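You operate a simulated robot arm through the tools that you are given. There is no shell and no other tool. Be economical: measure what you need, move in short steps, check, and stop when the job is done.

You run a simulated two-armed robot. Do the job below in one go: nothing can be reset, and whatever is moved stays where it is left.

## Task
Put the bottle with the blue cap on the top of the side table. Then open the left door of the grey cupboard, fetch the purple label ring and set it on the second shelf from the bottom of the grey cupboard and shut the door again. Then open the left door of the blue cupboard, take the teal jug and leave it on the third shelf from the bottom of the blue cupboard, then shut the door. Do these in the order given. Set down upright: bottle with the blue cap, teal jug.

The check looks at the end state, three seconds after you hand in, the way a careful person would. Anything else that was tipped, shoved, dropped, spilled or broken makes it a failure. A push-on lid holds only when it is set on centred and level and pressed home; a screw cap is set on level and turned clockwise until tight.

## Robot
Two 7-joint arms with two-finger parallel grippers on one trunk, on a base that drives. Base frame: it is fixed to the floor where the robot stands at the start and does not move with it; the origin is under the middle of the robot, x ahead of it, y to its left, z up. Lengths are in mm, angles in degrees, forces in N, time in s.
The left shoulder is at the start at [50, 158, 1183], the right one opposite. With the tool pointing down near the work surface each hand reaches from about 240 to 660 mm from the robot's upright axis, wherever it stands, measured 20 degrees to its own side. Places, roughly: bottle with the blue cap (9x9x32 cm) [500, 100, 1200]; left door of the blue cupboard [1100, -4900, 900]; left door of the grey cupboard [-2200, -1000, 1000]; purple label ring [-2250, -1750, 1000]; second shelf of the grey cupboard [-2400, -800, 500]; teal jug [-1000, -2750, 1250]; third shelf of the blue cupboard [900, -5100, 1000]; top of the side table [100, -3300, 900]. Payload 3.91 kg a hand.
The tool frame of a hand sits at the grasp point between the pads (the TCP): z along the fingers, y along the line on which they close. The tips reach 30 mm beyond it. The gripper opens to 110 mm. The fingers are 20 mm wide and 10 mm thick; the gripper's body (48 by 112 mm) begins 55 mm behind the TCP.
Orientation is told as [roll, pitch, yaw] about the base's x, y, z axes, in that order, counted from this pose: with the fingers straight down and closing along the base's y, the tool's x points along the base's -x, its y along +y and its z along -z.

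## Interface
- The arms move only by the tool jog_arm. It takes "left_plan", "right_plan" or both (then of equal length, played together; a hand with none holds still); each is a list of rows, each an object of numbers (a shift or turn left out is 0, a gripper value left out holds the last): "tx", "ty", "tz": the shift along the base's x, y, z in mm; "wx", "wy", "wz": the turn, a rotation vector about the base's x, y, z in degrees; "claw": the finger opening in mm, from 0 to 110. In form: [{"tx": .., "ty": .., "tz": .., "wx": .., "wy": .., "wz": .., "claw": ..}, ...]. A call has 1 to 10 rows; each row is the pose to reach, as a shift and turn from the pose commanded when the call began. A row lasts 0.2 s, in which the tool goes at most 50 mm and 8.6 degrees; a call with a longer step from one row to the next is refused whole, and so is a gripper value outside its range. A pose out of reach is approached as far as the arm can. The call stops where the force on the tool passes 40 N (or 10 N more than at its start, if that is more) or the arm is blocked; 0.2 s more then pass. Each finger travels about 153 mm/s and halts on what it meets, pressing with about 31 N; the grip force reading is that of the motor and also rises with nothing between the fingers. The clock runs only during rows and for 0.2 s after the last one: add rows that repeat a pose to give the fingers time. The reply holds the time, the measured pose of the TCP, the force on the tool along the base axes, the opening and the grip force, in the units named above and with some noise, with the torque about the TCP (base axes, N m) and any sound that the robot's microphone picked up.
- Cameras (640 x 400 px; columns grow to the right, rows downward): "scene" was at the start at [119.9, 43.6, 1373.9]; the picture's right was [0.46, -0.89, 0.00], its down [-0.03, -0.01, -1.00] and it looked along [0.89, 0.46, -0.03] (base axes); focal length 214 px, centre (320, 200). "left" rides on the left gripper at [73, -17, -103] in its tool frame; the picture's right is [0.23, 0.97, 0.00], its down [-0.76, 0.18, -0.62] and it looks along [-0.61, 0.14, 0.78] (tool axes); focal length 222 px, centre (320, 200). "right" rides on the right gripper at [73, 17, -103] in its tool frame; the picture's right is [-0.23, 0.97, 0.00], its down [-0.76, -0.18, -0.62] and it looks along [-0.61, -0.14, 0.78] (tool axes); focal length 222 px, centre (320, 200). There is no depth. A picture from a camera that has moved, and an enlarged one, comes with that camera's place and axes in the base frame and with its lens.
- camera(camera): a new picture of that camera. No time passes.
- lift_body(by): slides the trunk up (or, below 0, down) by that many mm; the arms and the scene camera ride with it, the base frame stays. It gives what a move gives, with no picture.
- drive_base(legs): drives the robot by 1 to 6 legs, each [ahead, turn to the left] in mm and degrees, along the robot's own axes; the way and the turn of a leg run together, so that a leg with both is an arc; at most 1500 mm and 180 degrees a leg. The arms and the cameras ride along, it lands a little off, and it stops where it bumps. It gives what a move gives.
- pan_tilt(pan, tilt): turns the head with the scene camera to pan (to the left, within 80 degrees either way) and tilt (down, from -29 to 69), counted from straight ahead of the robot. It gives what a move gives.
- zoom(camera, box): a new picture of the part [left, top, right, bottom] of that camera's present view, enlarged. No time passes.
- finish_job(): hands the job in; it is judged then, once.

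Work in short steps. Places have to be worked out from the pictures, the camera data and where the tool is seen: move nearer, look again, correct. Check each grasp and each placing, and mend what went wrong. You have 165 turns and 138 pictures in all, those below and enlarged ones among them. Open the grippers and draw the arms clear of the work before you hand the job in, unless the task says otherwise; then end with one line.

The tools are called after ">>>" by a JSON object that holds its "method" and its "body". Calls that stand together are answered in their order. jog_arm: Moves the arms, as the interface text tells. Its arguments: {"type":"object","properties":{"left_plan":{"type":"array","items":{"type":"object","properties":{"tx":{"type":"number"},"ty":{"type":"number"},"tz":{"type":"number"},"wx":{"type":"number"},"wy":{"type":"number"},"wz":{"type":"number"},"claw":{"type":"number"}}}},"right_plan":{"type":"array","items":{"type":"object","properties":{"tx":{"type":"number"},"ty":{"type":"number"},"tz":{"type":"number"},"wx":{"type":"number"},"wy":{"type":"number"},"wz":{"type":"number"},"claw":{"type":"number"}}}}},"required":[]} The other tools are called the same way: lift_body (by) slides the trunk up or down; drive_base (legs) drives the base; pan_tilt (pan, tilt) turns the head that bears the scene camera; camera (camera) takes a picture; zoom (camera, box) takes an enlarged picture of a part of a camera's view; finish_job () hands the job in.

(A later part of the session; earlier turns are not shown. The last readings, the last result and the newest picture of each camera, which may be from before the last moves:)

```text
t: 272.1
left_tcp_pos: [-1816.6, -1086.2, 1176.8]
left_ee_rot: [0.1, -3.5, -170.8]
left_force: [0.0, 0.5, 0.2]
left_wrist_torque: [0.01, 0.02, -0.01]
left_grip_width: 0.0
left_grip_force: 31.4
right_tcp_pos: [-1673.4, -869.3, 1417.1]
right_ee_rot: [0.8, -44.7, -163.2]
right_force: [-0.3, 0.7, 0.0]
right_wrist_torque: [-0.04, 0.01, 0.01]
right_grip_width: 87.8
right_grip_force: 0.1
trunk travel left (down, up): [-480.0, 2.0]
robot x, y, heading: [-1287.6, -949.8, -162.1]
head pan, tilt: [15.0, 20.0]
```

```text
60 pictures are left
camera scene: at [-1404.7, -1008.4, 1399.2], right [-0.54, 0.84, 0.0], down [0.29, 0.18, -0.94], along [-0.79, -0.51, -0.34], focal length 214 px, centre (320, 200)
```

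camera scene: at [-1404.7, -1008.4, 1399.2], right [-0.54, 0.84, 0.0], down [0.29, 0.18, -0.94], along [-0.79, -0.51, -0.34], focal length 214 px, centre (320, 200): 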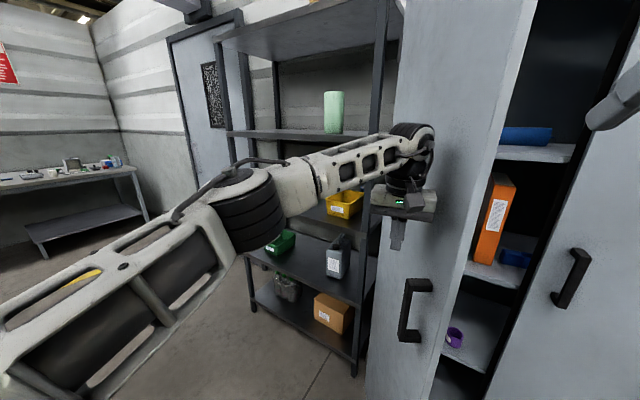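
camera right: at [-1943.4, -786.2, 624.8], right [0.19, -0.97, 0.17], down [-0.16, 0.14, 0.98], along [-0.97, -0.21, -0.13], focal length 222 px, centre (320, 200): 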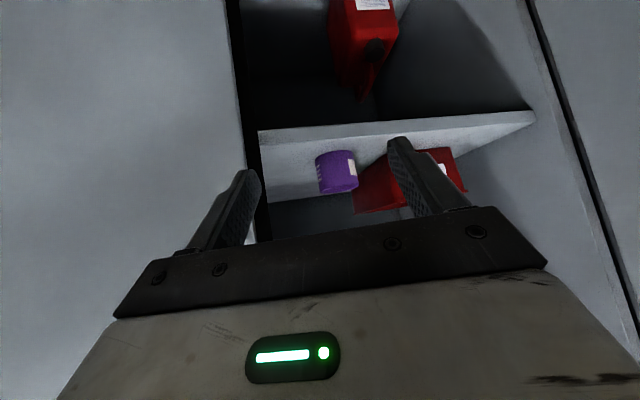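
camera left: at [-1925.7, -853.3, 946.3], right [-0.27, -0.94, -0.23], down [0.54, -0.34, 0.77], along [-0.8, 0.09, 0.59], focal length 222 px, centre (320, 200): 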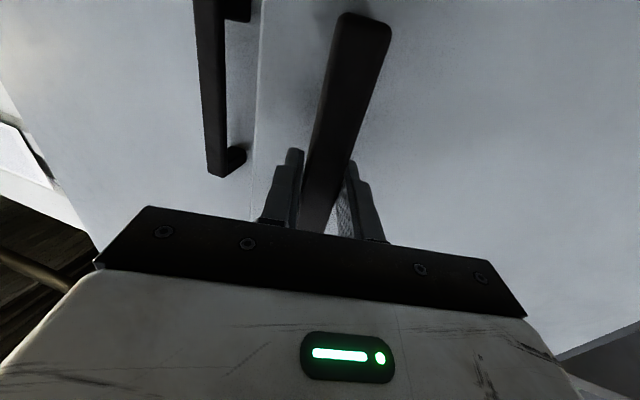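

The door is at about 55° and following nicely. I continue along the arc.

>>> {"method": "jog_arm", "body": {"left_plan": [{"tx": -6, "ty": 13}, {"tx": -13, "ty": 26}, {"tx": -21, "ty": 39}, {"tx": -29, "ty": 52}, {"tx": -38, "ty": 65}, {"tx": -48, "ty": 77}, {"tx": -59, "ty": 88}, {"tx": -70, "ty": 99}, {"tx": -82, "ty": 109}, {"tx": -94, "ty": 119}]}}

>>> {"method": "camera", "body": {"camera": "scene"}}

```text
t: 274.3
left_tcp_pos: [-1832.4, -1037.2, 1171.0]
left_ee_rot: [0.1, -3.6, -170.9]
left_force: [-0.3, -0.4, 0.2]
left_wrist_torque: [-0.04, -0.05, 0.02]
left_grip_width: 0.3
left_grip_force: 31.1
left hand out of reach, approached as far as the arm can: row 4, 5, 6, 7, 8, 9, 10
right_tcp_pos: [-1673.9, -870.3, 1417.1]
right_ee_rot: [0.9, -44.8, -163.1]
right_force: [0.0, 0.8, -0.8]
right_wrist_torque: [-0.04, -0.03, -0.01]
right_grip_width: 88.0
right_grip_force: 0.1
trunk travel left (down, up): [-480.0, 2.0]
robot x, y, heading: [-1285.5, -948.5, -162.4]
head pan, tilt: [15.0, 20.0]
```

```text
59 pictures are left
camera scene: at [-1404.6, -1008.9, 1399.2], right [-0.54, 0.84, 0.0], down [0.29, 0.18, -0.94], along [-0.79, -0.51, -0.34], focal length 214 px, centre (320, 200)
```

scene: 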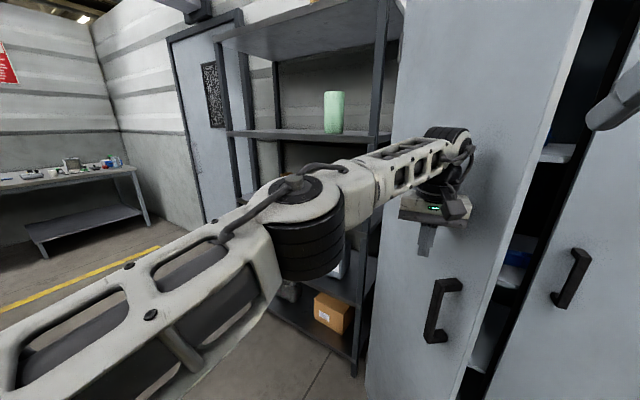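

The arm is at its limit and the door is at about 45°. I now push with a forward-right arc of the base.

>>> {"method": "drive_base", "body": {"legs": [[70, -9]]}}

>>> {"method": "drive_base", "body": {"legs": [[80, -5]]}}

>>> {"method": "camera", "body": {"camera": "scene"}}

```text
t: 275.4
left_tcp_pos: [-1906.7, -961.2, 1170.5]
left_ee_rot: [0.2, -3.6, 179.9]
left_force: [-0.2, -0.1, 0.1]
left_wrist_torque: [-0.04, 0.02, -0.02]
left_grip_width: 0.1
left_grip_force: 31.2
right_tcp_pos: [-1722.8, -823.5, 1416.3]
right_ee_rot: [0.9, -44.6, -172.4]
right_force: [-1.1, 0.8, 0.3]
right_wrist_torque: [-0.03, -0.01, 0.0]
right_grip_width: 87.8
right_grip_force: 0.0
trunk travel left (down, up): [-480.0, 2.0]
robot x, y, heading: [-1355.2, -962.3, -171.7]
head pan, tilt: [15.0, 20.0]
```

```text
t: 276.4
left_tcp_pos: [-1983.0, -921.7, 1169.9]
left_ee_rot: [0.1, -3.6, 174.9]
left_force: [-1.3, 0.4, 0.1]
left_wrist_torque: [0.02, -0.02, -0.01]
left_grip_width: 0.0
left_grip_force: 31.4
right_tcp_pos: [-1786.5, -799.9, 1416.6]
right_ee_rot: [0.9, -44.6, -177.5]
right_force: [-1.0, 0.1, -0.7]
right_wrist_torque: [0.01, 0.03, 0.02]
right_grip_width: 88.0
right_grip_force: 0.0
trunk travel left (down, up): [-480.0, 2.0]
robot x, y, heading: [-1429.9, -973.1, -176.6]
head pan, tilt: [15.0, 20.0]
```

```text
58 pictures are left
camera scene: at [-1562.2, -1001.4, 1399.1], right [-0.32, 0.95, 0.0], down [0.33, 0.11, -0.94], along [-0.89, -0.3, -0.34], focal length 214 px, centre (320, 200)
```

scene: 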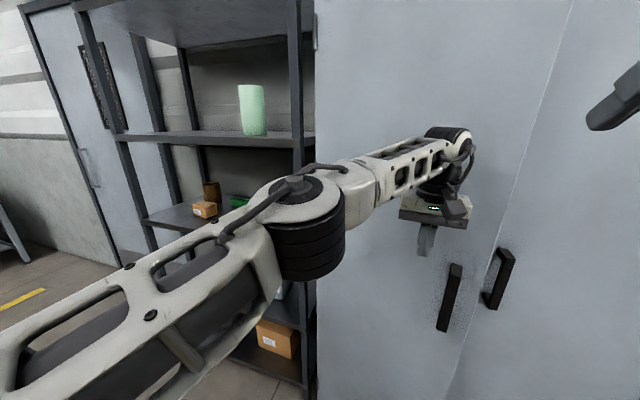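

Nearly shut. I keep pushing forward.

>>> {"method": "drive_base", "body": {"legs": [[90, -2]]}}

>>> {"method": "drive_base", "body": {"legs": [[70, 0]]}}

>>> {"method": "camera", "body": {"camera": "scene"}}

```text
t: 277.5
left_tcp_pos: [-2071.2, -906.5, 1169.7]
left_ee_rot: [0.1, -3.5, 173.0]
left_force: [-0.2, -0.4, 0.0]
left_wrist_torque: [0.03, -0.01, -0.01]
left_grip_width: 0.1
left_grip_force: 31.4
right_tcp_pos: [-1872.6, -792.7, 1416.8]
right_ee_rot: [0.8, -44.6, -179.5]
right_force: [-0.7, 0.1, -0.4]
right_wrist_torque: [0.01, -0.02, 0.02]
right_grip_width: 87.6
right_grip_force: 0.0
trunk travel left (down, up): [-480.0, 2.0]
robot x, y, heading: [-1528.3, -978.3, -178.7]
head pan, tilt: [15.0, 20.0]
```

```text
t: 278.5
left_tcp_pos: [-2106.3, -907.6, 1172.8]
left_ee_rot: [0.4, -2.0, 173.0]
left_force: [5.6, -2.6, 2.1]
left_wrist_torque: [0.15, 0.36, 0.18]
left_grip_width: 0.0
left_grip_force: 31.2
right_tcp_pos: [-1914.0, -794.6, 1417.7]
right_ee_rot: [0.8, -44.6, -179.5]
right_force: [0.4, 0.1, 0.6]
right_wrist_torque: [0.01, 0.02, 0.02]
right_grip_width: 88.1
right_grip_force: 0.0
trunk travel left (down, up): [-480.0, 2.0]
robot x, y, heading: [-1569.2, -977.7, -178.6]
head pan, tilt: [15.0, 20.0]
stopped in leg 1: the force on the tool passed its limit at 130 N (the readings are from after the stop); the commanded pose is now the measured one
```

```text
57 pictures are left
camera scene: at [-1695.0, -1002.6, 1399.3], right [-0.28, 0.96, 0.0], down [0.33, 0.1, -0.94], along [-0.9, -0.27, -0.34], focal length 214 px, centre (320, 200)
```

scene: 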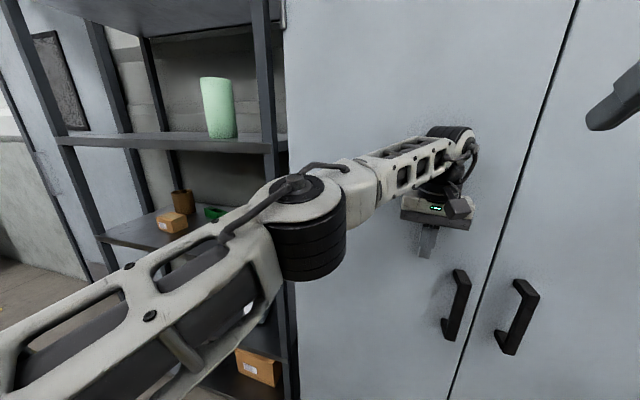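

The door hit its stop. I back off and verify it is flush.

>>> {"method": "drive_base", "body": {"legs": [[-350, 0]]}}

>>> {"method": "pan_tilt", "body": {"pan": -15, "tilt": 25}}

>>> {"method": "camera", "body": {"camera": "scene"}}

```text
t: 280.8
left_tcp_pos: [-1756.4, -896.1, 1172.8]
left_ee_rot: [0.5, -2.0, 172.8]
left_force: [0.1, -1.1, 0.2]
left_wrist_torque: [0.03, 0.01, 0.02]
left_grip_width: 0.0
left_grip_force: 31.0
right_tcp_pos: [-1564.0, -783.3, 1417.3]
right_ee_rot: [0.9, -44.6, -179.6]
right_force: [0.1, 0.1, 0.4]
right_wrist_torque: [-0.02, 0.03, 0.02]
right_grip_width: 87.8
right_grip_force: 0.1
trunk travel left (down, up): [-480.0, 2.0]
robot x, y, heading: [-1218.2, -967.0, -178.9]
head pan, tilt: [15.0, 20.0]
```

```text
t: 281.7
left_tcp_pos: [-1755.9, -896.7, 1172.0]
left_ee_rot: [0.5, -2.0, 172.8]
left_force: [-0.4, -0.4, 0.0]
left_wrist_torque: [0.0, 0.0, 0.02]
left_grip_width: 0.0
left_grip_force: 31.0
right_tcp_pos: [-1564.4, -785.3, 1416.5]
right_ee_rot: [0.9, -44.5, -179.6]
right_force: [0.8, 0.1, -0.4]
right_wrist_torque: [0.01, -0.02, 0.04]
right_grip_width: 88.1
right_grip_force: 0.0
trunk travel left (down, up): [-480.0, 2.0]
robot x, y, heading: [-1217.2, -967.8, -178.5]
head pan, tilt: [-15.0, 25.0]
```

```text
56 pictures are left
camera scene: at [-1346.2, -945.6, 1391.1], right [0.24, 0.97, 0.0], down [0.41, -0.1, -0.91], along [-0.88, 0.21, -0.42], focal length 214 px, centre (320, 200)
```

scene: 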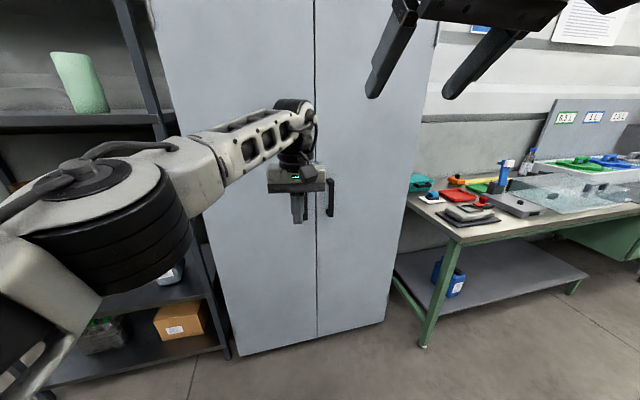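

The grey cupboard is flush and shut with the ring inside. I restore the left hand to a horizontal pointing posture before driving to the blue cupboard.

>>> {"method": "jog_arm", "body": {"left_plan": [{"tx": 10, "ty": -22, "wy": 8.5}, {"tx": 20, "ty": -44, "wy": 17}, {"tx": 30, "ty": -66, "wy": 25.5}, {"tx": 38, "ty": -88, "wy": 34}, {"tx": 46, "ty": -110, "wy": 42.5}, {"tx": 52, "ty": -130, "wy": 51}, {"tx": 58, "ty": -150, "wy": 59.5}, {"tx": 60, "ty": -170, "wy": 68}, {"tx": 60, "ty": -190, "wy": 76.5}, {"tx": 60, "ty": -208, "wy": 85}]}}

>>> {"method": "jog_arm", "body": {"left_plan": [{"wy": 3, "claw": 50}, {"wy": 3, "claw": 110}, {"wy": 3, "claw": 110}]}}

```text
t: 283.9
left_tcp_pos: [-1693.7, -1092.0, 1180.8]
left_ee_rot: [67.3, -82.2, 112.8]
left_force: [0.4, -0.8, 0.4]
left_wrist_torque: [-0.03, -0.01, -0.04]
left_grip_width: 0.0
left_grip_force: 31.1
left hand out of reach, approached as far as the arm can: row 10
right_tcp_pos: [-1562.9, -783.0, 1416.2]
right_ee_rot: [0.9, -44.6, -179.7]
right_force: [-0.5, -0.1, 0.0]
right_wrist_torque: [0.05, 0.02, -0.04]
right_grip_width: 88.0
right_grip_force: 0.0
trunk travel left (down, up): [-480.0, 2.0]
robot x, y, heading: [-1215.9, -966.2, -179.0]
head pan, tilt: [-15.0, 25.0]
```

```text
t: 284.7
left_tcp_pos: [-1691.3, -1083.8, 1184.0]
left_ee_rot: [89.7, -82.8, 90.7]
left_force: [-0.5, -0.1, 0.5]
left_wrist_torque: [-0.02, -0.02, 0.02]
left_grip_width: 110.1
left_grip_force: 0.0
left hand out of reach, approached as far as the arm can: row 1, 2, 3
right_tcp_pos: [-1564.3, -783.8, 1416.0]
right_ee_rot: [1.0, -44.5, -179.7]
right_force: [0.0, -0.9, 0.0]
right_wrist_torque: [0.01, -0.01, 0.0]
right_grip_width: 87.8
right_grip_force: 0.0
trunk travel left (down, up): [-480.0, 2.0]
robot x, y, heading: [-1210.4, -969.4, -178.9]
head pan, tilt: [-15.0, 25.0]
```

The posture is good apart from a 7° roll I'll fix later. I drive down the aisle with wide clearance around the conveyor end.

>>> {"method": "drive_base", "body": {"legs": [[0, 63.4], [1087, 0], [0, 12.8], [769, 0], [0, 20.9], [707, 0]]}}

```text
t: 292.5
left_tcp_pos: [-1799.8, -2366.9, 1184.1]
left_ee_rot: [90.9, -83.1, 151.6]
left_force: [-0.1, 0.2, -0.3]
left_wrist_torque: [-0.02, 0.02, -0.01]
left_grip_width: 109.9
left_grip_force: 0.0
right_tcp_pos: [-1999.9, -2113.6, 1420.9]
right_ee_rot: [0.2, -45.0, -117.1]
right_force: [0.1, -0.5, 0.6]
right_wrist_torque: [-0.02, 0.02, 0.02]
right_grip_width: 87.9
right_grip_force: 0.1
trunk travel left (down, up): [-480.0, 2.0]
robot x, y, heading: [-1682.8, -1894.8, -116.8]
head pan, tilt: [-15.0, 25.0]
stopped in leg 2: the robot was blocked; the commanded pose is now the measured one
```

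Blocked, probably the right elbow against the rack. I back up and look.

>>> {"method": "drive_base", "body": {"legs": [[-150, 0]]}}

>>> {"method": "pan_tilt", "body": {"pan": -60, "tilt": 15}}

>>> {"method": "camera", "body": {"camera": "scene"}}

```text
t: 293.8
left_tcp_pos: [-1741.2, -2235.8, 1184.4]
left_ee_rot: [90.0, -82.7, 152.1]
left_force: [0.6, -0.1, 0.1]
left_wrist_torque: [0.04, -0.01, 0.01]
left_grip_width: 110.1
left_grip_force: 0.0
right_tcp_pos: [-1943.1, -1981.7, 1418.7]
right_ee_rot: [0.8, -44.8, -117.8]
right_force: [-0.1, 0.5, 0.8]
right_wrist_torque: [-0.02, 0.0, -0.01]
right_grip_width: 88.0
right_grip_force: 0.2
trunk travel left (down, up): [-480.0, 2.0]
robot x, y, heading: [-1616.9, -1763.2, -117.0]
head pan, tilt: [-15.0, 25.0]
```

```text
t: 294.9
left_tcp_pos: [-1739.7, -2235.4, 1183.7]
left_ee_rot: [89.6, -82.8, 152.6]
left_force: [0.5, -0.7, -0.6]
left_wrist_torque: [0.02, -0.03, 0.01]
left_grip_width: 110.0
left_grip_force: 0.0
right_tcp_pos: [-1943.2, -1981.7, 1417.9]
right_ee_rot: [0.8, -44.8, -117.7]
right_force: [-1.3, 0.4, -0.3]
right_wrist_torque: [0.03, 0.01, -0.02]
right_grip_width: 88.0
right_grip_force: 0.1
trunk travel left (down, up): [-480.0, 2.0]
robot x, y, heading: [-1616.7, -1762.2, -116.8]
head pan, tilt: [-60.0, 15.0]
```

```text
55 pictures are left
camera scene: at [-1728.4, -1801.2, 1407.3], right [-0.05, 1.0, 0.0], down [0.26, 0.01, -0.97], along [-0.96, -0.05, -0.26], focal length 214 px, centre (320, 200)
```

scene: 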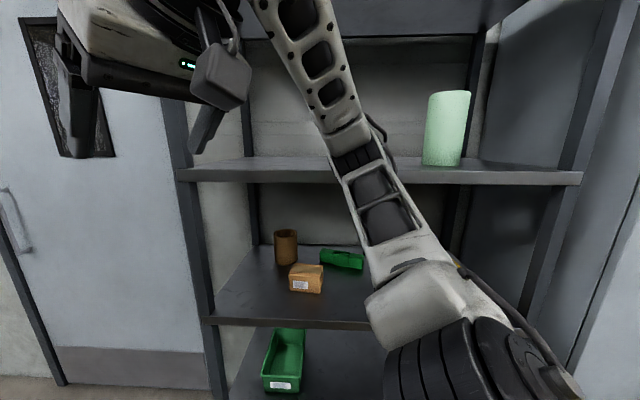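

The rack contents are fine. I take the diagonal lane midway between the rack corner and the conveyor tray.

>>> {"method": "drive_base", "body": {"legs": [[0, 89], [189, 0], [0, -85.5], [1100, 0], [0, 38], [558, 0]]}}

```text
t: 313.7
left_tcp_pos: [-1541.2, -3793.1, 1182.9]
left_ee_rot: [89.4, -82.8, -166.2]
left_force: [-0.2, -0.7, 0.3]
left_wrist_torque: [-0.02, 0.0, -0.02]
left_grip_width: 110.3
left_grip_force: 0.0
right_tcp_pos: [-1860.6, -3734.4, 1417.5]
right_ee_rot: [0.9, -44.8, -76.8]
right_force: [0.7, 0.2, 0.5]
right_wrist_torque: [0.01, -0.01, 0.02]
right_grip_width: 88.0
right_grip_force: 0.1
trunk travel left (down, up): [-480.0, 2.0]
robot x, y, heading: [-1755.7, -3356.6, -76.0]
head pan, tilt: [-60.0, 15.0]
```

Through. Now I go along the aisle toward the blue cupboard.

>>> {"method": "drive_base", "body": {"legs": [[0, 56.4], [930, 0], [933, 0]]}}

>>> {"method": "pan_tilt", "body": {"pan": -20, "tilt": 15}}

>>> {"method": "camera", "body": {"camera": "scene"}}

```text
t: 325.6
left_tcp_pos: [509.2, -3984.2, 1183.4]
left_ee_rot: [89.7, -82.8, -107.9]
left_force: [-0.2, 0.0, 0.1]
left_wrist_torque: [0.0, -0.03, 0.0]
left_grip_width: 110.3
left_grip_force: 0.1
right_tcp_pos: [290.3, -4226.4, 1418.0]
right_ee_rot: [0.8, -44.8, -18.3]
right_force: [0.7, 0.0, -0.1]
right_wrist_torque: [0.0, 0.0, -0.01]
right_grip_width: 88.0
right_grip_force: 0.1
trunk travel left (down, up): [-480.0, 2.0]
robot x, y, heading: [26.8, -3937.1, -17.6]
head pan, tilt: [-60.0, 15.0]
```

```text
t: 326.7
left_tcp_pos: [509.3, -3984.8, 1184.0]
left_ee_rot: [89.6, -82.7, -108.1]
left_force: [0.5, 0.4, 0.0]
left_wrist_torque: [0.0, 0.03, 0.01]
left_grip_width: 109.9
left_grip_force: 0.1
right_tcp_pos: [291.9, -4227.4, 1417.3]
right_ee_rot: [0.8, -44.8, -18.3]
right_force: [-0.8, -0.4, 0.4]
right_wrist_torque: [-0.03, -0.02, 0.03]
right_grip_width: 87.9
right_grip_force: 0.0
trunk travel left (down, up): [-480.0, 2.0]
robot x, y, heading: [20.0, -3939.6, -17.6]
head pan, tilt: [-20.0, 15.0]
```

```text
54 pictures are left
camera scene: at [133.4, -4007.9, 1407.4], right [-0.61, -0.79, 0.0], down [-0.2, 0.16, -0.97], along [0.77, -0.59, -0.26], focal length 214 px, centre (320, 200)
```

scene: 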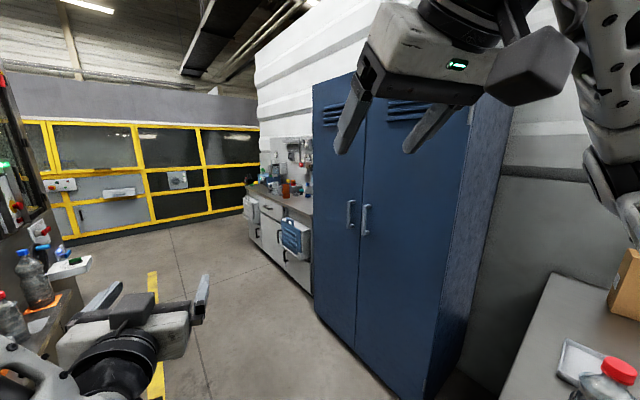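

The left handle of the blue cupboard is near (945, -4845, 1020), the hinge near x≈1350 and the front at y≈-4880. I position the robot in front, lower the trunk, and fix the hand's roll.

>>> {"method": "drive_base", "body": {"legs": [[0, -0.9], [817, 0], [0, -71.5]]}}

>>> {"method": "lift_body", "body": {"by": -165}}

>>> {"method": "jog_arm", "body": {"left_plan": [{"wy": 4}, {"wy": 7.2}, {"wy": 7.2}]}}

>>> {"method": "pan_tilt", "body": {"pan": 10, "tilt": 15}}

>>> {"method": "camera", "body": {"camera": "scene"}}

>>> {"method": "camera", "body": {"camera": "left"}}

```text
t: 334.5
left_tcp_pos: [909.2, -4672.7, 1184.9]
left_ee_rot: [89.6, -82.9, -179.3]
left_force: [-0.4, -0.6, 0.5]
left_wrist_torque: [-0.02, 0.05, -0.01]
left_grip_width: 110.3
left_grip_force: 0.1
right_tcp_pos: [611.8, -4543.4, 1417.6]
right_ee_rot: [0.8, -44.7, -89.6]
right_force: [0.3, -0.4, 0.5]
right_wrist_torque: [0.04, 0.02, -0.01]
right_grip_width: 87.8
right_grip_force: 0.1
trunk travel left (down, up): [-480.0, 2.0]
robot x, y, heading: [800.1, -4195.6, -88.9]
head pan, tilt: [-20.0, 15.0]
```

```text
t: 336.4
left_tcp_pos: [910.7, -4671.8, 1018.7]
left_ee_rot: [89.7, -82.7, -179.4]
left_force: [-0.4, -0.1, -0.5]
left_wrist_torque: [0.0, 0.04, 0.0]
left_grip_width: 110.0
left_grip_force: 0.0
right_tcp_pos: [611.3, -4542.9, 1252.1]
right_ee_rot: [0.8, -44.8, -89.7]
right_force: [-0.2, -1.5, 0.1]
right_wrist_torque: [0.03, -0.01, 0.01]
right_grip_width: 87.9
right_grip_force: 0.2
trunk travel left (down, up): [-315.0, 167.0]
robot x, y, heading: [797.4, -4195.5, -89.1]
head pan, tilt: [-20.0, 15.0]
```

```text
t: 337.2
left_tcp_pos: [910.1, -4670.9, 1019.0]
left_ee_rot: [-53.2, -89.9, -36.6]
left_force: [0.1, -0.1, 0.3]
left_wrist_torque: [0.03, 0.03, 0.04]
left_grip_width: 110.1
left_grip_force: 0.0
right_tcp_pos: [610.9, -4543.0, 1253.0]
right_ee_rot: [0.9, -44.7, -89.7]
right_force: [0.1, 0.0, 0.1]
right_wrist_torque: [0.01, -0.01, -0.03]
right_grip_width: 88.2
right_grip_force: 0.1
trunk travel left (down, up): [-315.0, 167.0]
robot x, y, heading: [791.9, -4196.4, -88.9]
head pan, tilt: [-20.0, 15.0]
```

```text
t: 338.1
left_tcp_pos: [910.7, -4671.1, 1019.8]
left_ee_rot: [-29.6, -89.9, -60.0]
left_force: [0.8, -0.4, -0.2]
left_wrist_torque: [0.0, 0.02, -0.01]
left_grip_width: 110.0
left_grip_force: 0.0
right_tcp_pos: [611.5, -4543.6, 1252.7]
right_ee_rot: [0.8, -44.8, -89.7]
right_force: [0.5, -0.4, -0.1]
right_wrist_torque: [-0.01, 0.0, 0.01]
right_grip_width: 88.1
right_grip_force: 0.0
trunk travel left (down, up): [-315.0, 167.0]
robot x, y, heading: [800.6, -4195.3, -89.0]
head pan, tilt: [10.0, 15.0]
```

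```text
53 pictures are left
camera scene: at [814.2, -4325.4, 1242.4], right [-0.98, -0.19, 0.0], down [-0.05, 0.25, -0.97], along [0.18, -0.95, -0.26], focal length 214 px, centre (320, 200)
```

scene: 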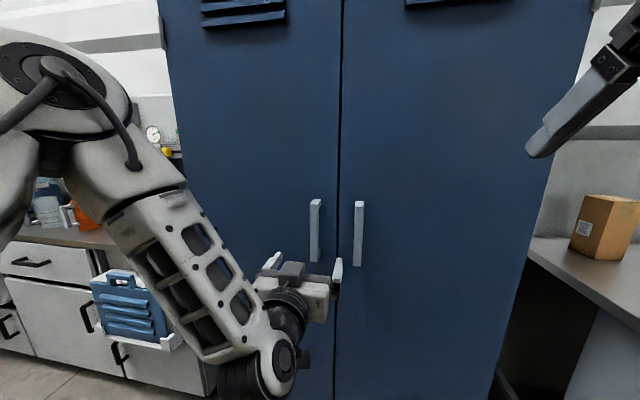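

```text
52 pictures are left
camera left: at [892.1, -4568.3, 945.9], right [0.97, 0.0, -0.23], down [0.18, 0.62, 0.76], along [0.15, -0.78, 0.61], focal length 222 px, centre (320, 200)
```

left: 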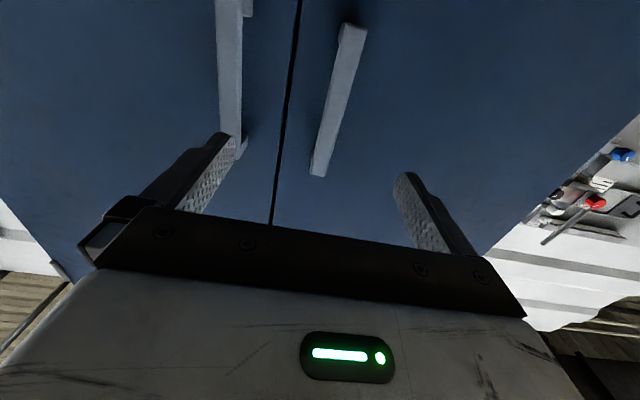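

The handle is at about (927, -4850), z 920–1103. I drive 70 mm closer and align the hand just in front of it.

>>> {"method": "drive_base", "body": {"legs": [[75, 0]]}}

>>> {"method": "jog_arm", "body": {"left_plan": [{"tx": 16, "tz": -6}, {"tx": 16, "ty": -30, "tz": -6}, {"tx": 16, "ty": -55, "tz": -6}, {"tx": 16, "ty": -55, "tz": -6}]}}

>>> {"method": "camera", "body": {"camera": "left"}}

```text
t: 339.2
left_tcp_pos: [910.0, -4748.6, 1018.7]
left_ee_rot: [-18.4, -89.9, -71.5]
left_force: [-0.7, 0.4, -0.5]
left_wrist_torque: [-0.03, 0.0, 0.03]
left_grip_width: 110.2
left_grip_force: 0.1
right_tcp_pos: [612.0, -4618.8, 1252.8]
right_ee_rot: [0.7, -44.8, -89.8]
right_force: [0.4, -0.2, -0.2]
right_wrist_torque: [0.02, -0.01, 0.0]
right_grip_width: 88.0
right_grip_force: 0.0
trunk travel left (down, up): [-315.0, 167.0]
robot x, y, heading: [799.4, -4272.8, -89.1]
head pan, tilt: [10.0, 15.0]
```

```text
t: 340.2
left_tcp_pos: [899.7, -4797.7, 1023.2]
left_ee_rot: [-4.0, -89.8, -85.6]
left_force: [0.3, -0.5, -0.2]
left_wrist_torque: [-0.02, 0.02, 0.0]
left_grip_width: 110.1
left_grip_force: 0.1
left hand out of reach, approached as far as the arm can: row 1, 2, 3, 4
right_tcp_pos: [613.2, -4618.8, 1252.6]
right_ee_rot: [0.8, -44.9, -90.0]
right_force: [-0.4, -0.2, 0.3]
right_wrist_torque: [-0.03, -0.03, 0.0]
right_grip_width: 88.0
right_grip_force: 0.0
trunk travel left (down, up): [-315.0, 167.0]
robot x, y, heading: [797.4, -4272.5, -89.0]
head pan, tilt: [10.0, 15.0]
```

```text
51 pictures are left
camera left: at [882.2, -4694.3, 950.1], right [0.97, 0.01, -0.23], down [0.17, 0.62, 0.76], along [0.15, -0.78, 0.6], focal length 222 px, centre (320, 200)
```

left: 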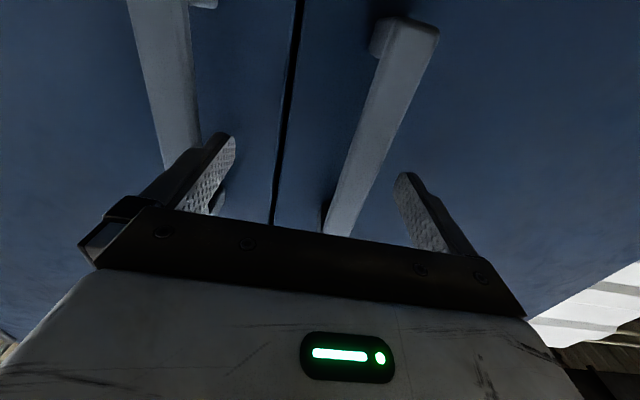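

The arm is near a joint limit with the hand this low relative to the shoulder. I lower the trunk by 80 and raise the hand to compensate.

>>> {"method": "jog_arm", "body": {"left_plan": [{"ty": 30}, {"ty": 30, "tz": 40}, {"ty": 30, "tz": 80}]}}

>>> {"method": "lift_body", "body": {"by": -85}}

>>> {"method": "jog_arm", "body": {"left_plan": [{"tx": 14}, {"tx": 28}, {"tx": 28, "ty": -20}, {"tx": 28, "ty": -40}, {"tx": 28, "ty": -40}]}}

>>> {"method": "camera", "body": {"camera": "left"}}

```text
t: 341.0
left_tcp_pos: [901.5, -4767.1, 1107.4]
left_ee_rot: [-19.3, -89.9, -70.6]
left_force: [0.3, -0.1, -0.6]
left_wrist_torque: [0.02, 0.0, 0.02]
left_grip_width: 110.2
left_grip_force: 0.2
right_tcp_pos: [611.6, -4618.1, 1252.8]
right_ee_rot: [0.8, -44.8, -89.8]
right_force: [-0.5, 0.8, 0.5]
right_wrist_torque: [0.03, -0.03, -0.02]
right_grip_width: 88.3
right_grip_force: 0.1
trunk travel left (down, up): [-315.0, 167.0]
robot x, y, heading: [798.9, -4270.4, -89.2]
head pan, tilt: [10.0, 15.0]
```

```text
t: 342.2
left_tcp_pos: [900.8, -4767.8, 1023.1]
left_ee_rot: [-30.3, -89.9, -59.8]
left_force: [0.1, -0.1, -0.3]
left_wrist_torque: [-0.01, 0.01, 0.02]
left_grip_width: 109.9
left_grip_force: 0.1
right_tcp_pos: [611.9, -4617.8, 1169.0]
right_ee_rot: [0.7, -44.9, -89.9]
right_force: [-0.5, 0.5, 0.8]
right_wrist_torque: [0.02, 0.03, 0.02]
right_grip_width: 87.8
right_grip_force: 0.1
trunk travel left (down, up): [-230.0, 252.0]
robot x, y, heading: [797.3, -4273.1, -89.2]
head pan, tilt: [10.0, 15.0]
```

```text
t: 343.4
left_tcp_pos: [928.2, -4808.7, 1022.2]
left_ee_rot: [-21.2, -89.9, -68.9]
left_force: [-0.1, -0.8, -0.2]
left_wrist_torque: [-0.02, 0.0, -0.03]
left_grip_width: 110.1
left_grip_force: 0.1
right_tcp_pos: [612.4, -4618.2, 1168.6]
right_ee_rot: [0.8, -44.9, -89.9]
right_force: [-0.9, -0.6, 1.1]
right_wrist_torque: [0.0, 0.04, 0.0]
right_grip_width: 88.1
right_grip_force: 0.1
trunk travel left (down, up): [-230.0, 252.0]
robot x, y, heading: [800.7, -4268.9, -89.1]
head pan, tilt: [10.0, 15.0]
```

```text
50 pictures are left
camera left: at [910.7, -4705.0, 949.1], right [0.97, 0.0, -0.23], down [0.18, 0.62, 0.76], along [0.14, -0.78, 0.61], focal length 222 px, centre (320, 200)
```

left: 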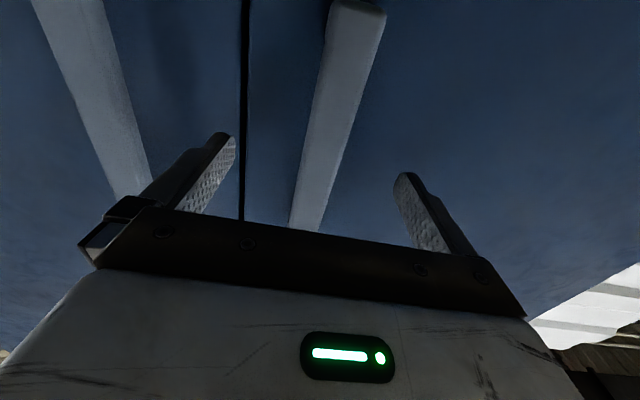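

Aligned. I advance gently to touch and then close on the bar.

>>> {"method": "jog_arm", "body": {"left_plan": [{"ty": -20}, {"ty": -38}, {"ty": -46}, {"ty": -46, "claw": 50}, {"ty": -46, "claw": 0}, {"ty": -46, "claw": 0}, {"ty": -46, "claw": 0}, {"ty": -46, "claw": 0}]}}

>>> {"method": "camera", "body": {"camera": "left"}}

```text
t: 343.9
left_tcp_pos: [928.7, -4830.0, 1021.8]
left_ee_rot: [13.8, -89.9, -103.5]
left_force: [0.8, 5.2, 2.4]
left_wrist_torque: [-0.07, -0.07, 0.39]
left_grip_width: 110.0
left_grip_force: 0.0
right_tcp_pos: [612.1, -4617.2, 1168.4]
right_ee_rot: [0.8, -44.7, -89.8]
right_force: [0.4, -0.8, -0.5]
right_wrist_torque: [0.01, -0.02, 0.02]
right_grip_width: 87.9
right_grip_force: 0.0
trunk travel left (down, up): [-230.0, 252.0]
robot x, y, heading: [799.6, -4272.1, -89.2]
head pan, tilt: [10.0, 15.0]
stopped in row 2 (left hand): the force on the tool passed its limit at 43 N (the readings are from after the stop); the commanded pose is now the measured one
```

```text
49 pictures are left
camera left: at [911.2, -4726.9, 949.3], right [0.97, 0.0, -0.23], down [0.18, 0.62, 0.76], along [0.14, -0.78, 0.61], focal length 222 px, centre (320, 200)
```

left: 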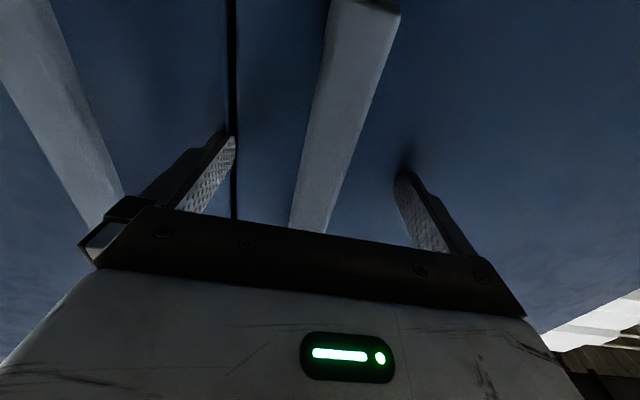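

The tips touched the door (plane y≈-4861). I back off 5 mm and close.

>>> {"method": "jog_arm", "body": {"left_plan": [{"tx": -5, "ty": 5}, {"tx": -5, "ty": 5, "claw": 50}, {"tx": -5, "ty": 5, "claw": 0}, {"tx": -5, "ty": 5, "claw": 0}, {"tx": -5, "ty": 5, "claw": 0}, {"tx": -5, "ty": 5, "claw": 0}]}}

```text
t: 345.3
left_tcp_pos: [925.7, -4826.9, 1021.0]
left_ee_rot: [-7.5, -89.8, -82.0]
left_force: [12.4, -0.5, 0.6]
left_wrist_torque: [0.29, -0.78, -0.36]
left_grip_width: 21.8
left_grip_force: 44.8
right_tcp_pos: [613.7, -4619.2, 1168.5]
right_ee_rot: [0.7, -44.8, -89.8]
right_force: [0.0, -0.1, 0.3]
right_wrist_torque: [-0.01, -0.02, -0.02]
right_grip_width: 87.8
right_grip_force: 0.0
trunk travel left (down, up): [-230.0, 252.0]
robot x, y, heading: [797.3, -4269.2, -89.0]
head pan, tilt: [10.0, 15.0]
```

Gripped. I pull along the arc (hinge ≈ (1310, -4861), r≈385) to about 20°.

>>> {"method": "jog_arm", "body": {"left_plan": [{"tx": 1, "ty": 17, "wz": -2.5}, {"tx": 4, "ty": 33, "wz": -5}, {"tx": 8, "ty": 50, "wz": -7.5}, {"tx": 12, "ty": 66, "wz": -10}, {"tx": 17, "ty": 82, "wz": -12.5}, {"tx": 22, "ty": 98, "wz": -15}, {"tx": 28, "ty": 114, "wz": -17.5}, {"tx": 35, "ty": 129, "wz": -20}]}}

>>> {"method": "camera", "body": {"camera": "scene"}}

```text
t: 346.0
left_tcp_pos: [931.7, -4784.1, 1021.3]
left_ee_rot: [-0.4, -88.7, -92.9]
left_force: [10.7, -1.6, -3.1]
left_wrist_torque: [0.04, -0.27, -0.18]
left_grip_width: 22.5
left_grip_force: 45.0
left hand out of reach, approached as far as the arm can: row 2, 3
right_tcp_pos: [612.1, -4620.0, 1168.3]
right_ee_rot: [0.8, -44.8, -89.8]
right_force: [0.1, 0.3, -0.2]
right_wrist_torque: [0.0, 0.01, -0.02]
right_grip_width: 87.9
right_grip_force: 0.1
trunk travel left (down, up): [-230.0, 252.0]
robot x, y, heading: [799.8, -4270.8, -89.0]
head pan, tilt: [10.0, 15.0]
stopped in row 3 (left hand): the force on the tool passed its limit at 46 N (the readings are from after the stop); the commanded pose is now the measured one
```

```text
48 pictures are left
camera scene: at [816.4, -4402.5, 1157.2], right [-0.98, -0.19, 0.0], down [-0.05, 0.25, -0.97], along [0.18, -0.95, -0.26], focal length 214 px, centre (320, 200)
```

scene: 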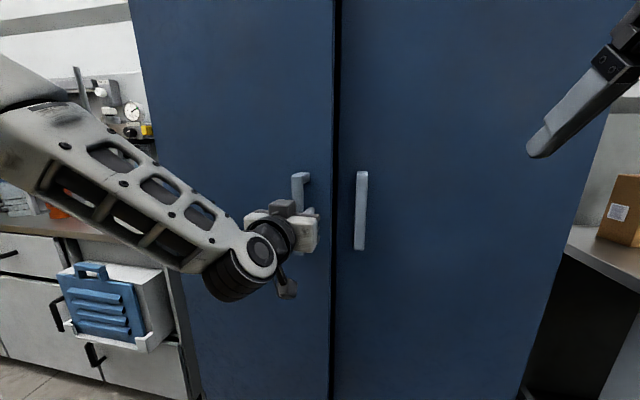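

It is open 6°. The wrist limits the turn, so I pull on without rotating and let the bar pivot in the pads.

>>> {"method": "jog_arm", "body": {"left_plan": [{"tx": 2, "ty": 12}, {"tx": 5, "ty": 24}, {"tx": 8, "ty": 36}, {"tx": 12, "ty": 48}, {"tx": 17, "ty": 60}, {"tx": 22, "ty": 72}, {"tx": 28, "ty": 84}, {"tx": 34, "ty": 96}, {"tx": 41, "ty": 108}]}}

```text
t: 348.0
left_tcp_pos: [952.9, -4713.4, 1022.4]
left_ee_rot: [0.1, -87.0, -94.6]
left_force: [2.1, 0.7, -10.1]
left_wrist_torque: [-0.7, 0.1, 0.0]
left_grip_width: 23.6
left_grip_force: 45.2
left hand out of reach, approached as far as the arm can: row 6, 7, 8, 9
right_tcp_pos: [612.3, -4617.3, 1168.9]
right_ee_rot: [0.7, -44.7, -89.7]
right_force: [-1.1, 0.6, -0.5]
right_wrist_torque: [0.05, 0.03, -0.03]
right_grip_width: 88.1
right_grip_force: 0.0
trunk travel left (down, up): [-230.0, 252.0]
robot x, y, heading: [799.2, -4272.6, -89.1]
head pan, tilt: [10.0, 15.0]
stopped in row 9 (left hand): the force on the tool passed its limit at 44 N (the readings are from after the stop); the commanded pose is now the measured one
```

The door is at about 17°. I use a gentle backward-left arc of the base, which matches the handle's path.

>>> {"method": "drive_base", "body": {"legs": [[-40, 3], [-40, 3.3]]}}

>>> {"method": "camera", "body": {"camera": "scene"}}

```text
t: 349.4
left_tcp_pos: [999.3, -4627.7, 1022.2]
left_ee_rot: [0.3, -87.1, -87.2]
left_force: [3.8, -1.4, -2.5]
left_wrist_torque: [-0.24, 0.13, 0.36]
left_grip_width: 23.7
left_grip_force: 44.6
right_tcp_pos: [643.9, -4563.2, 1168.0]
right_ee_rot: [0.9, -44.7, -84.2]
right_force: [-0.3, 0.1, -0.2]
right_wrist_torque: [0.0, -0.01, -0.01]
right_grip_width: 87.7
right_grip_force: 0.1
trunk travel left (down, up): [-230.0, 252.0]
robot x, y, heading: [793.6, -4197.8, -83.3]
head pan, tilt: [10.0, 15.0]
stopped in leg 2: the force on the tool passed its limit at 46 N (the readings are from after the stop); the commanded pose is now the measured one
```

```text
47 pictures are left
camera scene: at [824.7, -4328.2, 1157.3], right [-0.96, -0.29, 0.0], down [-0.07, 0.25, -0.97], along [0.28, -0.92, -0.26], focal length 214 px, centre (320, 200)
```

scene: 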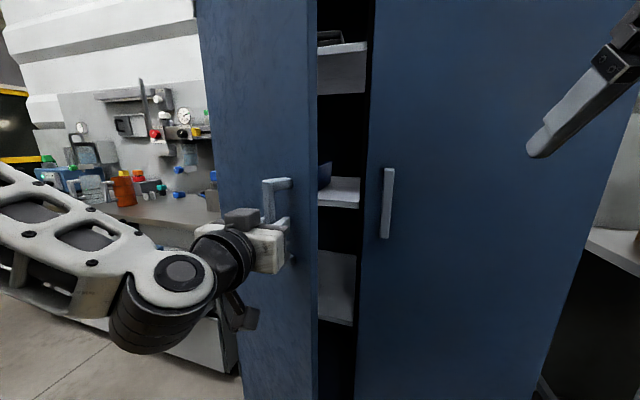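

Very good: about 32° open. I continue with the same kind of arc.

>>> {"method": "drive_base", "body": {"legs": [[-14, 3.5], [-12, 3.5]]}}

>>> {"method": "drive_base", "body": {"legs": [[-10, 3.5], [-8, 3.5]]}}

>>> {"method": "camera", "body": {"camera": "scene"}}

```text
t: 350.7
left_tcp_pos: [1045.4, -4574.0, 1024.4]
left_ee_rot: [0.1, -87.2, -80.4]
left_force: [7.9, -7.3, -4.5]
left_wrist_torque: [-0.3, 0.49, 0.21]
left_grip_width: 22.0
left_grip_force: 45.3
right_tcp_pos: [685.6, -4554.9, 1168.7]
right_ee_rot: [0.8, -44.8, -77.1]
right_force: [0.3, 0.8, 0.3]
right_wrist_torque: [0.03, 0.01, 0.0]
right_grip_width: 88.0
right_grip_force: 0.0
trunk travel left (down, up): [-230.0, 252.0]
robot x, y, heading: [792.4, -4177.0, -76.5]
head pan, tilt: [10.0, 15.0]
```

```text
t: 351.7
left_tcp_pos: [1076.4, -4551.2, 1023.7]
left_ee_rot: [0.1, -87.2, -75.2]
left_force: [3.8, -1.9, -3.1]
left_wrist_torque: [0.05, 0.06, 0.74]
left_grip_width: 19.8
left_grip_force: 44.6
right_tcp_pos: [706.0, -4550.3, 1167.6]
right_ee_rot: [0.7, -44.8, -73.5]
right_force: [-0.3, 0.2, 0.2]
right_wrist_torque: [-0.01, 0.01, -0.01]
right_grip_width: 88.0
right_grip_force: 0.0
trunk travel left (down, up): [-230.0, 252.0]
robot x, y, heading: [786.4, -4163.8, -73.1]
head pan, tilt: [10.0, 15.0]
stopped in leg 1: the force on the tool passed its limit at 43 N (the readings are from after the stop); the commanded pose is now the measured one
```

```text
46 pictures are left
camera scene: at [841.1, -4285.3, 1157.3], right [-0.89, -0.46, 0.0], down [-0.12, 0.23, -0.97], along [0.44, -0.86, -0.26], focal length 214 px, centre (320, 200)
```

scene: 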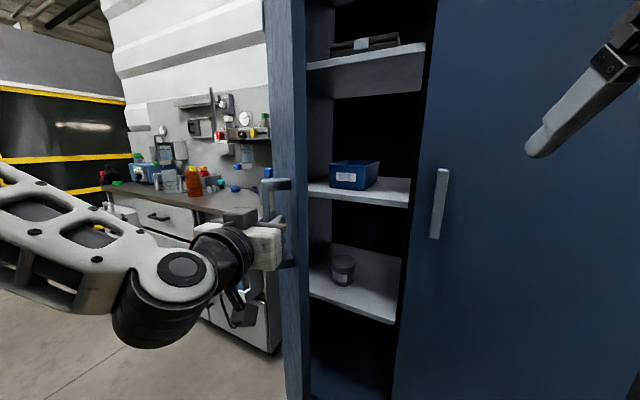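

The door is at about 48°. I release, withdraw, and move the hand around the edge to the inner side.

>>> {"method": "jog_arm", "body": {"left_plan": [{"claw": 60}, {"claw": 110}, {"claw": 110}, {"tx": -10, "ty": 35}, {"tx": -20, "ty": 70}, {"tx": -29, "ty": 106}]}}

>>> {"method": "jog_arm", "body": {"left_plan": [{"tx": -40, "ty": -5, "claw": 0}, {"tx": -80, "ty": -15, "claw": 0}, {"tx": -120, "ty": -25, "claw": 0}, {"tx": -122, "ty": -70}, {"tx": -122, "ty": -115}, {"tx": -105, "ty": -155}, {"tx": -85, "ty": -195}]}}

>>> {"method": "camera", "body": {"camera": "scene"}}

```text
t: 353.1
left_tcp_pos: [1032.2, -4530.4, 1069.1]
left_ee_rot: [2.8, -87.3, -77.9]
left_force: [-0.3, 0.6, 0.3]
left_wrist_torque: [-0.02, -0.04, 0.03]
left_grip_width: 109.8
left_grip_force: 0.1
left hand out of reach, approached as far as the arm can: row 4, 5, 6
right_tcp_pos: [704.9, -4550.2, 1168.4]
right_ee_rot: [0.9, -44.8, -73.5]
right_force: [-1.2, -0.5, -0.2]
right_wrist_torque: [-0.01, 0.03, 0.02]
right_grip_width: 87.9
right_grip_force: 0.1
trunk travel left (down, up): [-230.0, 252.0]
robot x, y, heading: [786.1, -4165.6, -72.8]
head pan, tilt: [10.0, 15.0]
```

```text
t: 354.7
left_tcp_pos: [946.7, -4732.8, 1064.6]
left_ee_rot: [2.4, -87.3, -77.7]
left_force: [-0.9, -0.1, 0.3]
left_wrist_torque: [-0.03, 0.02, -0.01]
left_grip_width: 0.0
left_grip_force: 30.9
right_tcp_pos: [706.1, -4548.5, 1169.5]
right_ee_rot: [0.8, -44.9, -73.5]
right_force: [0.1, 0.4, 0.1]
right_wrist_torque: [-0.01, 0.04, 0.02]
right_grip_width: 87.9
right_grip_force: 0.0
trunk travel left (down, up): [-230.0, 252.0]
robot x, y, heading: [784.3, -4167.4, -72.8]
head pan, tilt: [10.0, 15.0]
```

```text
45 pictures are left
camera scene: at [840.6, -4285.0, 1157.3], right [-0.89, -0.46, 0.0], down [-0.12, 0.23, -0.97], along [0.44, -0.86, -0.26], focal length 214 px, centre (320, 200)
```

scene: 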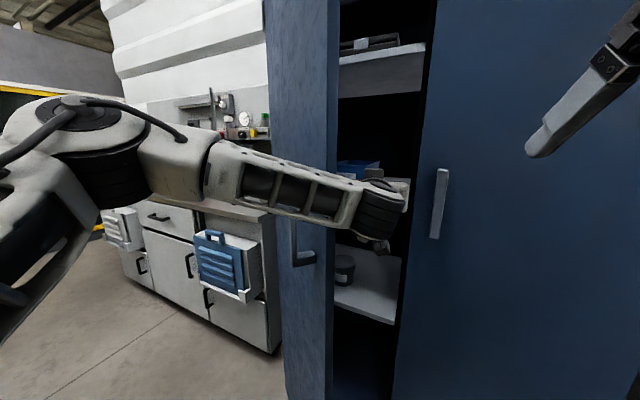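

The hand is inside the opening with the door at about 40°. I push it outward along its normal, rotating with it.

>>> {"method": "jog_arm", "body": {"left_plan": [{"tx": 13, "ty": 15}, {"tx": 26, "ty": 30}, {"tx": 36, "ty": 41, "wz": -1}, {"tx": 45, "ty": 50, "wz": -2}, {"tx": 54, "ty": 59, "wz": -3.5}, {"tx": 63, "ty": 67, "wz": -5}, {"tx": 73, "ty": 75, "wz": -6.5}, {"tx": 83, "ty": 83, "wz": -8}, {"tx": 93, "ty": 90, "wz": -9.5}, {"tx": 103, "ty": 97, "wz": -11}]}}

>>> {"method": "camera", "body": {"camera": "scene"}}

```text
t: 356.9
left_tcp_pos: [1049.8, -4633.5, 1065.1]
left_ee_rot: [2.4, -87.3, -88.6]
left_force: [-0.7, 0.5, -0.7]
left_wrist_torque: [0.01, -0.01, 0.01]
left_grip_width: 0.1
left_grip_force: 30.9
right_tcp_pos: [704.6, -4549.0, 1169.2]
right_ee_rot: [0.8, -44.7, -73.5]
right_force: [-0.6, -0.6, 0.1]
right_wrist_torque: [0.04, 0.02, 0.02]
right_grip_width: 88.2
right_grip_force: 0.0
trunk travel left (down, up): [-230.0, 252.0]
robot x, y, heading: [785.1, -4165.5, -72.9]
head pan, tilt: [10.0, 15.0]
```

```text
44 pictures are left
camera scene: at [840.6, -4284.8, 1157.4], right [-0.89, -0.46, 0.0], down [-0.12, 0.23, -0.97], along [0.44, -0.86, -0.26], focal length 214 px, centre (320, 200)
```

scene: 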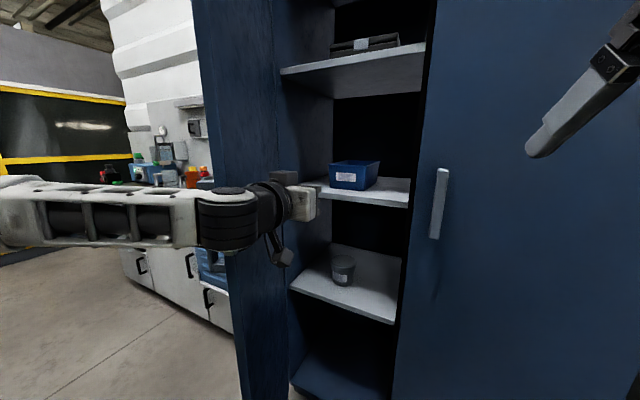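

The door is at about 60°. I continue.

>>> {"method": "jog_arm", "body": {"left_plan": [{"tx": 11, "ty": 6, "wz": -1.6}, {"tx": 22, "ty": 12, "wz": -3.2}, {"tx": 34, "ty": 17, "wz": -4.8}, {"tx": 46, "ty": 22, "wz": -6.4}, {"tx": 58, "ty": 27, "wz": -8}, {"tx": 71, "ty": 31, "wz": -9.6}, {"tx": 84, "ty": 35, "wz": -11.2}, {"tx": 97, "ty": 38, "wz": -12.8}, {"tx": 110, "ty": 41, "wz": -14.4}, {"tx": 123, "ty": 43, "wz": -16}]}}

>>> {"method": "camera", "body": {"camera": "scene"}}

```text
t: 359.1
left_tcp_pos: [1173.2, -4592.1, 1064.1]
left_ee_rot: [2.5, -87.5, -104.7]
left_force: [1.0, -0.1, 0.2]
left_wrist_torque: [0.01, 0.02, 0.0]
left_grip_width: 0.0
left_grip_force: 31.1
right_tcp_pos: [705.3, -4549.8, 1167.8]
right_ee_rot: [0.8, -44.8, -73.5]
right_force: [-0.2, 1.0, -0.8]
right_wrist_torque: [0.02, -0.02, -0.06]
right_grip_width: 88.0
right_grip_force: 0.0
trunk travel left (down, up): [-230.0, 252.0]
robot x, y, heading: [786.7, -4166.6, -73.0]
head pan, tilt: [10.0, 15.0]
```

```text
43 pictures are left
camera scene: at [840.5, -4284.8, 1157.4], right [-0.89, -0.46, 0.0], down [-0.12, 0.23, -0.97], along [0.44, -0.86, -0.26], focal length 214 px, centre (320, 200)
```

scene: 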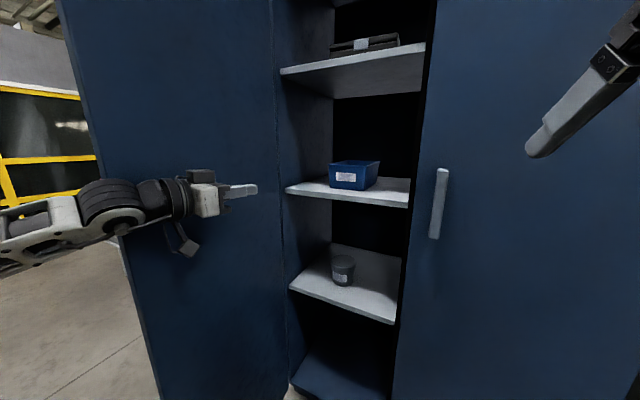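

The door is about 80° open. Shelf 3 is at z≈999, with a blue bin near (1077, -5000) and free space on either side. I withdraw and head for the teal jug.

>>> {"method": "jog_arm", "body": {"left_plan": [{"tx": -25, "ty": 20}, {"tx": -55, "ty": 50, "wz": 5}, {"tx": -90, "ty": 75, "wz": 12}, {"tx": -125, "ty": 85, "wz": 20}, {"tx": -155, "ty": 90, "wz": 28}]}}

>>> {"method": "drive_base", "body": {"legs": [[-250, 0], [0, -103.7], [915, 0], [0, -22.2], [820, 0], [818, 0]]}}

```text
t: 360.3
left_tcp_pos: [1009.6, -4520.2, 1076.9]
left_ee_rot: [-0.2, -87.5, -74.1]
left_force: [-0.1, 0.8, -0.4]
left_wrist_torque: [-0.01, 0.01, -0.04]
left_grip_width: 0.0
left_grip_force: 31.1
left hand out of reach, approached as far as the arm can: row 3, 4, 5
right_tcp_pos: [704.6, -4550.6, 1167.4]
right_ee_rot: [0.9, -44.8, -73.6]
right_force: [-0.3, -0.8, 0.5]
right_wrist_torque: [0.03, 0.03, 0.04]
right_grip_width: 88.3
right_grip_force: 0.1
trunk travel left (down, up): [-230.0, 252.0]
robot x, y, heading: [789.4, -4166.0, -72.9]
head pan, tilt: [10.0, 15.0]
```

```text
t: 379.9
left_tcp_pos: [-2164.8, -3455.4, 1077.1]
left_ee_rot: [1.7, -87.3, 159.0]
left_force: [0.3, 0.2, 0.2]
left_wrist_torque: [-0.02, -0.03, 0.02]
left_grip_width: 0.0
left_grip_force: 31.3
right_tcp_pos: [-2013.9, -3188.0, 1168.3]
right_ee_rot: [0.8, -44.8, 161.5]
right_force: [0.4, 0.0, 0.0]
right_wrist_torque: [0.01, 0.01, -0.01]
right_grip_width: 87.7
right_grip_force: 0.1
trunk travel left (down, up): [-230.0, 252.0]
robot x, y, heading: [-1746.6, -3478.8, 162.0]
head pan, tilt: [10.0, 15.0]
```

I turn to look at the conveyor end and the jug from here, with the trunk raised for a better view.

>>> {"method": "lift_body", "body": {"by": 150}}

>>> {"method": "drive_base", "body": {"legs": [[0, -112]]}}

>>> {"method": "pan_tilt", "body": {"pan": 0, "tilt": 12}}

>>> {"method": "camera", "body": {"camera": "scene"}}

```text
t: 381.7
left_tcp_pos: [-2164.8, -3455.8, 1225.8]
left_ee_rot: [1.7, -87.3, 159.0]
left_force: [0.0, 0.3, -0.1]
left_wrist_torque: [0.03, -0.01, 0.0]
left_grip_width: 0.1
left_grip_force: 31.3
right_tcp_pos: [-2014.9, -3187.9, 1318.9]
right_ee_rot: [0.8, -44.7, 161.6]
right_force: [-0.4, 0.3, -0.5]
right_wrist_torque: [-0.04, 0.0, -0.02]
right_grip_width: 88.0
right_grip_force: 0.1
trunk travel left (down, up): [-380.0, 102.0]
robot x, y, heading: [-1746.6, -3473.7, 162.1]
head pan, tilt: [10.0, 15.0]
```

```text
t: 386.9
left_tcp_pos: [-1554.1, -3101.3, 1226.1]
left_ee_rot: [1.9, -87.3, 44.5]
left_force: [-0.1, 0.5, 0.3]
left_wrist_torque: [0.0, -0.01, -0.02]
left_grip_width: 0.0
left_grip_force: 31.3
right_tcp_pos: [-1373.5, -3349.5, 1317.9]
right_ee_rot: [0.7, -44.8, 47.1]
right_force: [-0.6, 0.3, 0.1]
right_wrist_torque: [0.02, -0.03, 0.02]
right_grip_width: 88.2
right_grip_force: 0.1
trunk travel left (down, up): [-380.0, 102.0]
robot x, y, heading: [-1743.9, -3475.8, 48.0]
head pan, tilt: [10.0, 15.0]
```

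```text
t: 387.6
left_tcp_pos: [-1554.2, -3100.5, 1226.2]
left_ee_rot: [1.6, -87.3, 44.6]
left_force: [0.0, 0.2, 0.2]
left_wrist_torque: [0.02, 0.02, 0.01]
left_grip_width: 0.0
left_grip_force: 30.7
right_tcp_pos: [-1373.1, -3349.4, 1318.8]
right_ee_rot: [0.8, -44.9, 47.1]
right_force: [-0.5, 0.0, -0.4]
right_wrist_torque: [0.0, 0.0, 0.02]
right_grip_width: 87.8
right_grip_force: 0.2
trunk travel left (down, up): [-380.0, 102.0]
robot x, y, heading: [-1742.1, -3471.8, 47.6]
head pan, tilt: [0.0, 12.0]
```

```text
42 pictures are left
camera scene: at [-1656.8, -3374.5, 1312.2], right [0.74, -0.67, 0.0], down [-0.14, -0.15, -0.98], along [0.66, 0.72, -0.21], focal length 214 px, centre (320, 200)
```

scene: 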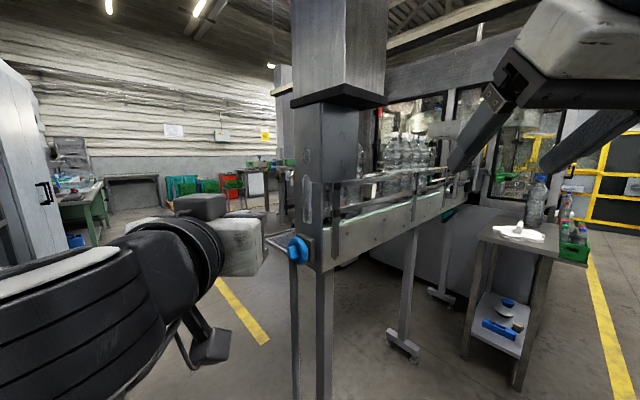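

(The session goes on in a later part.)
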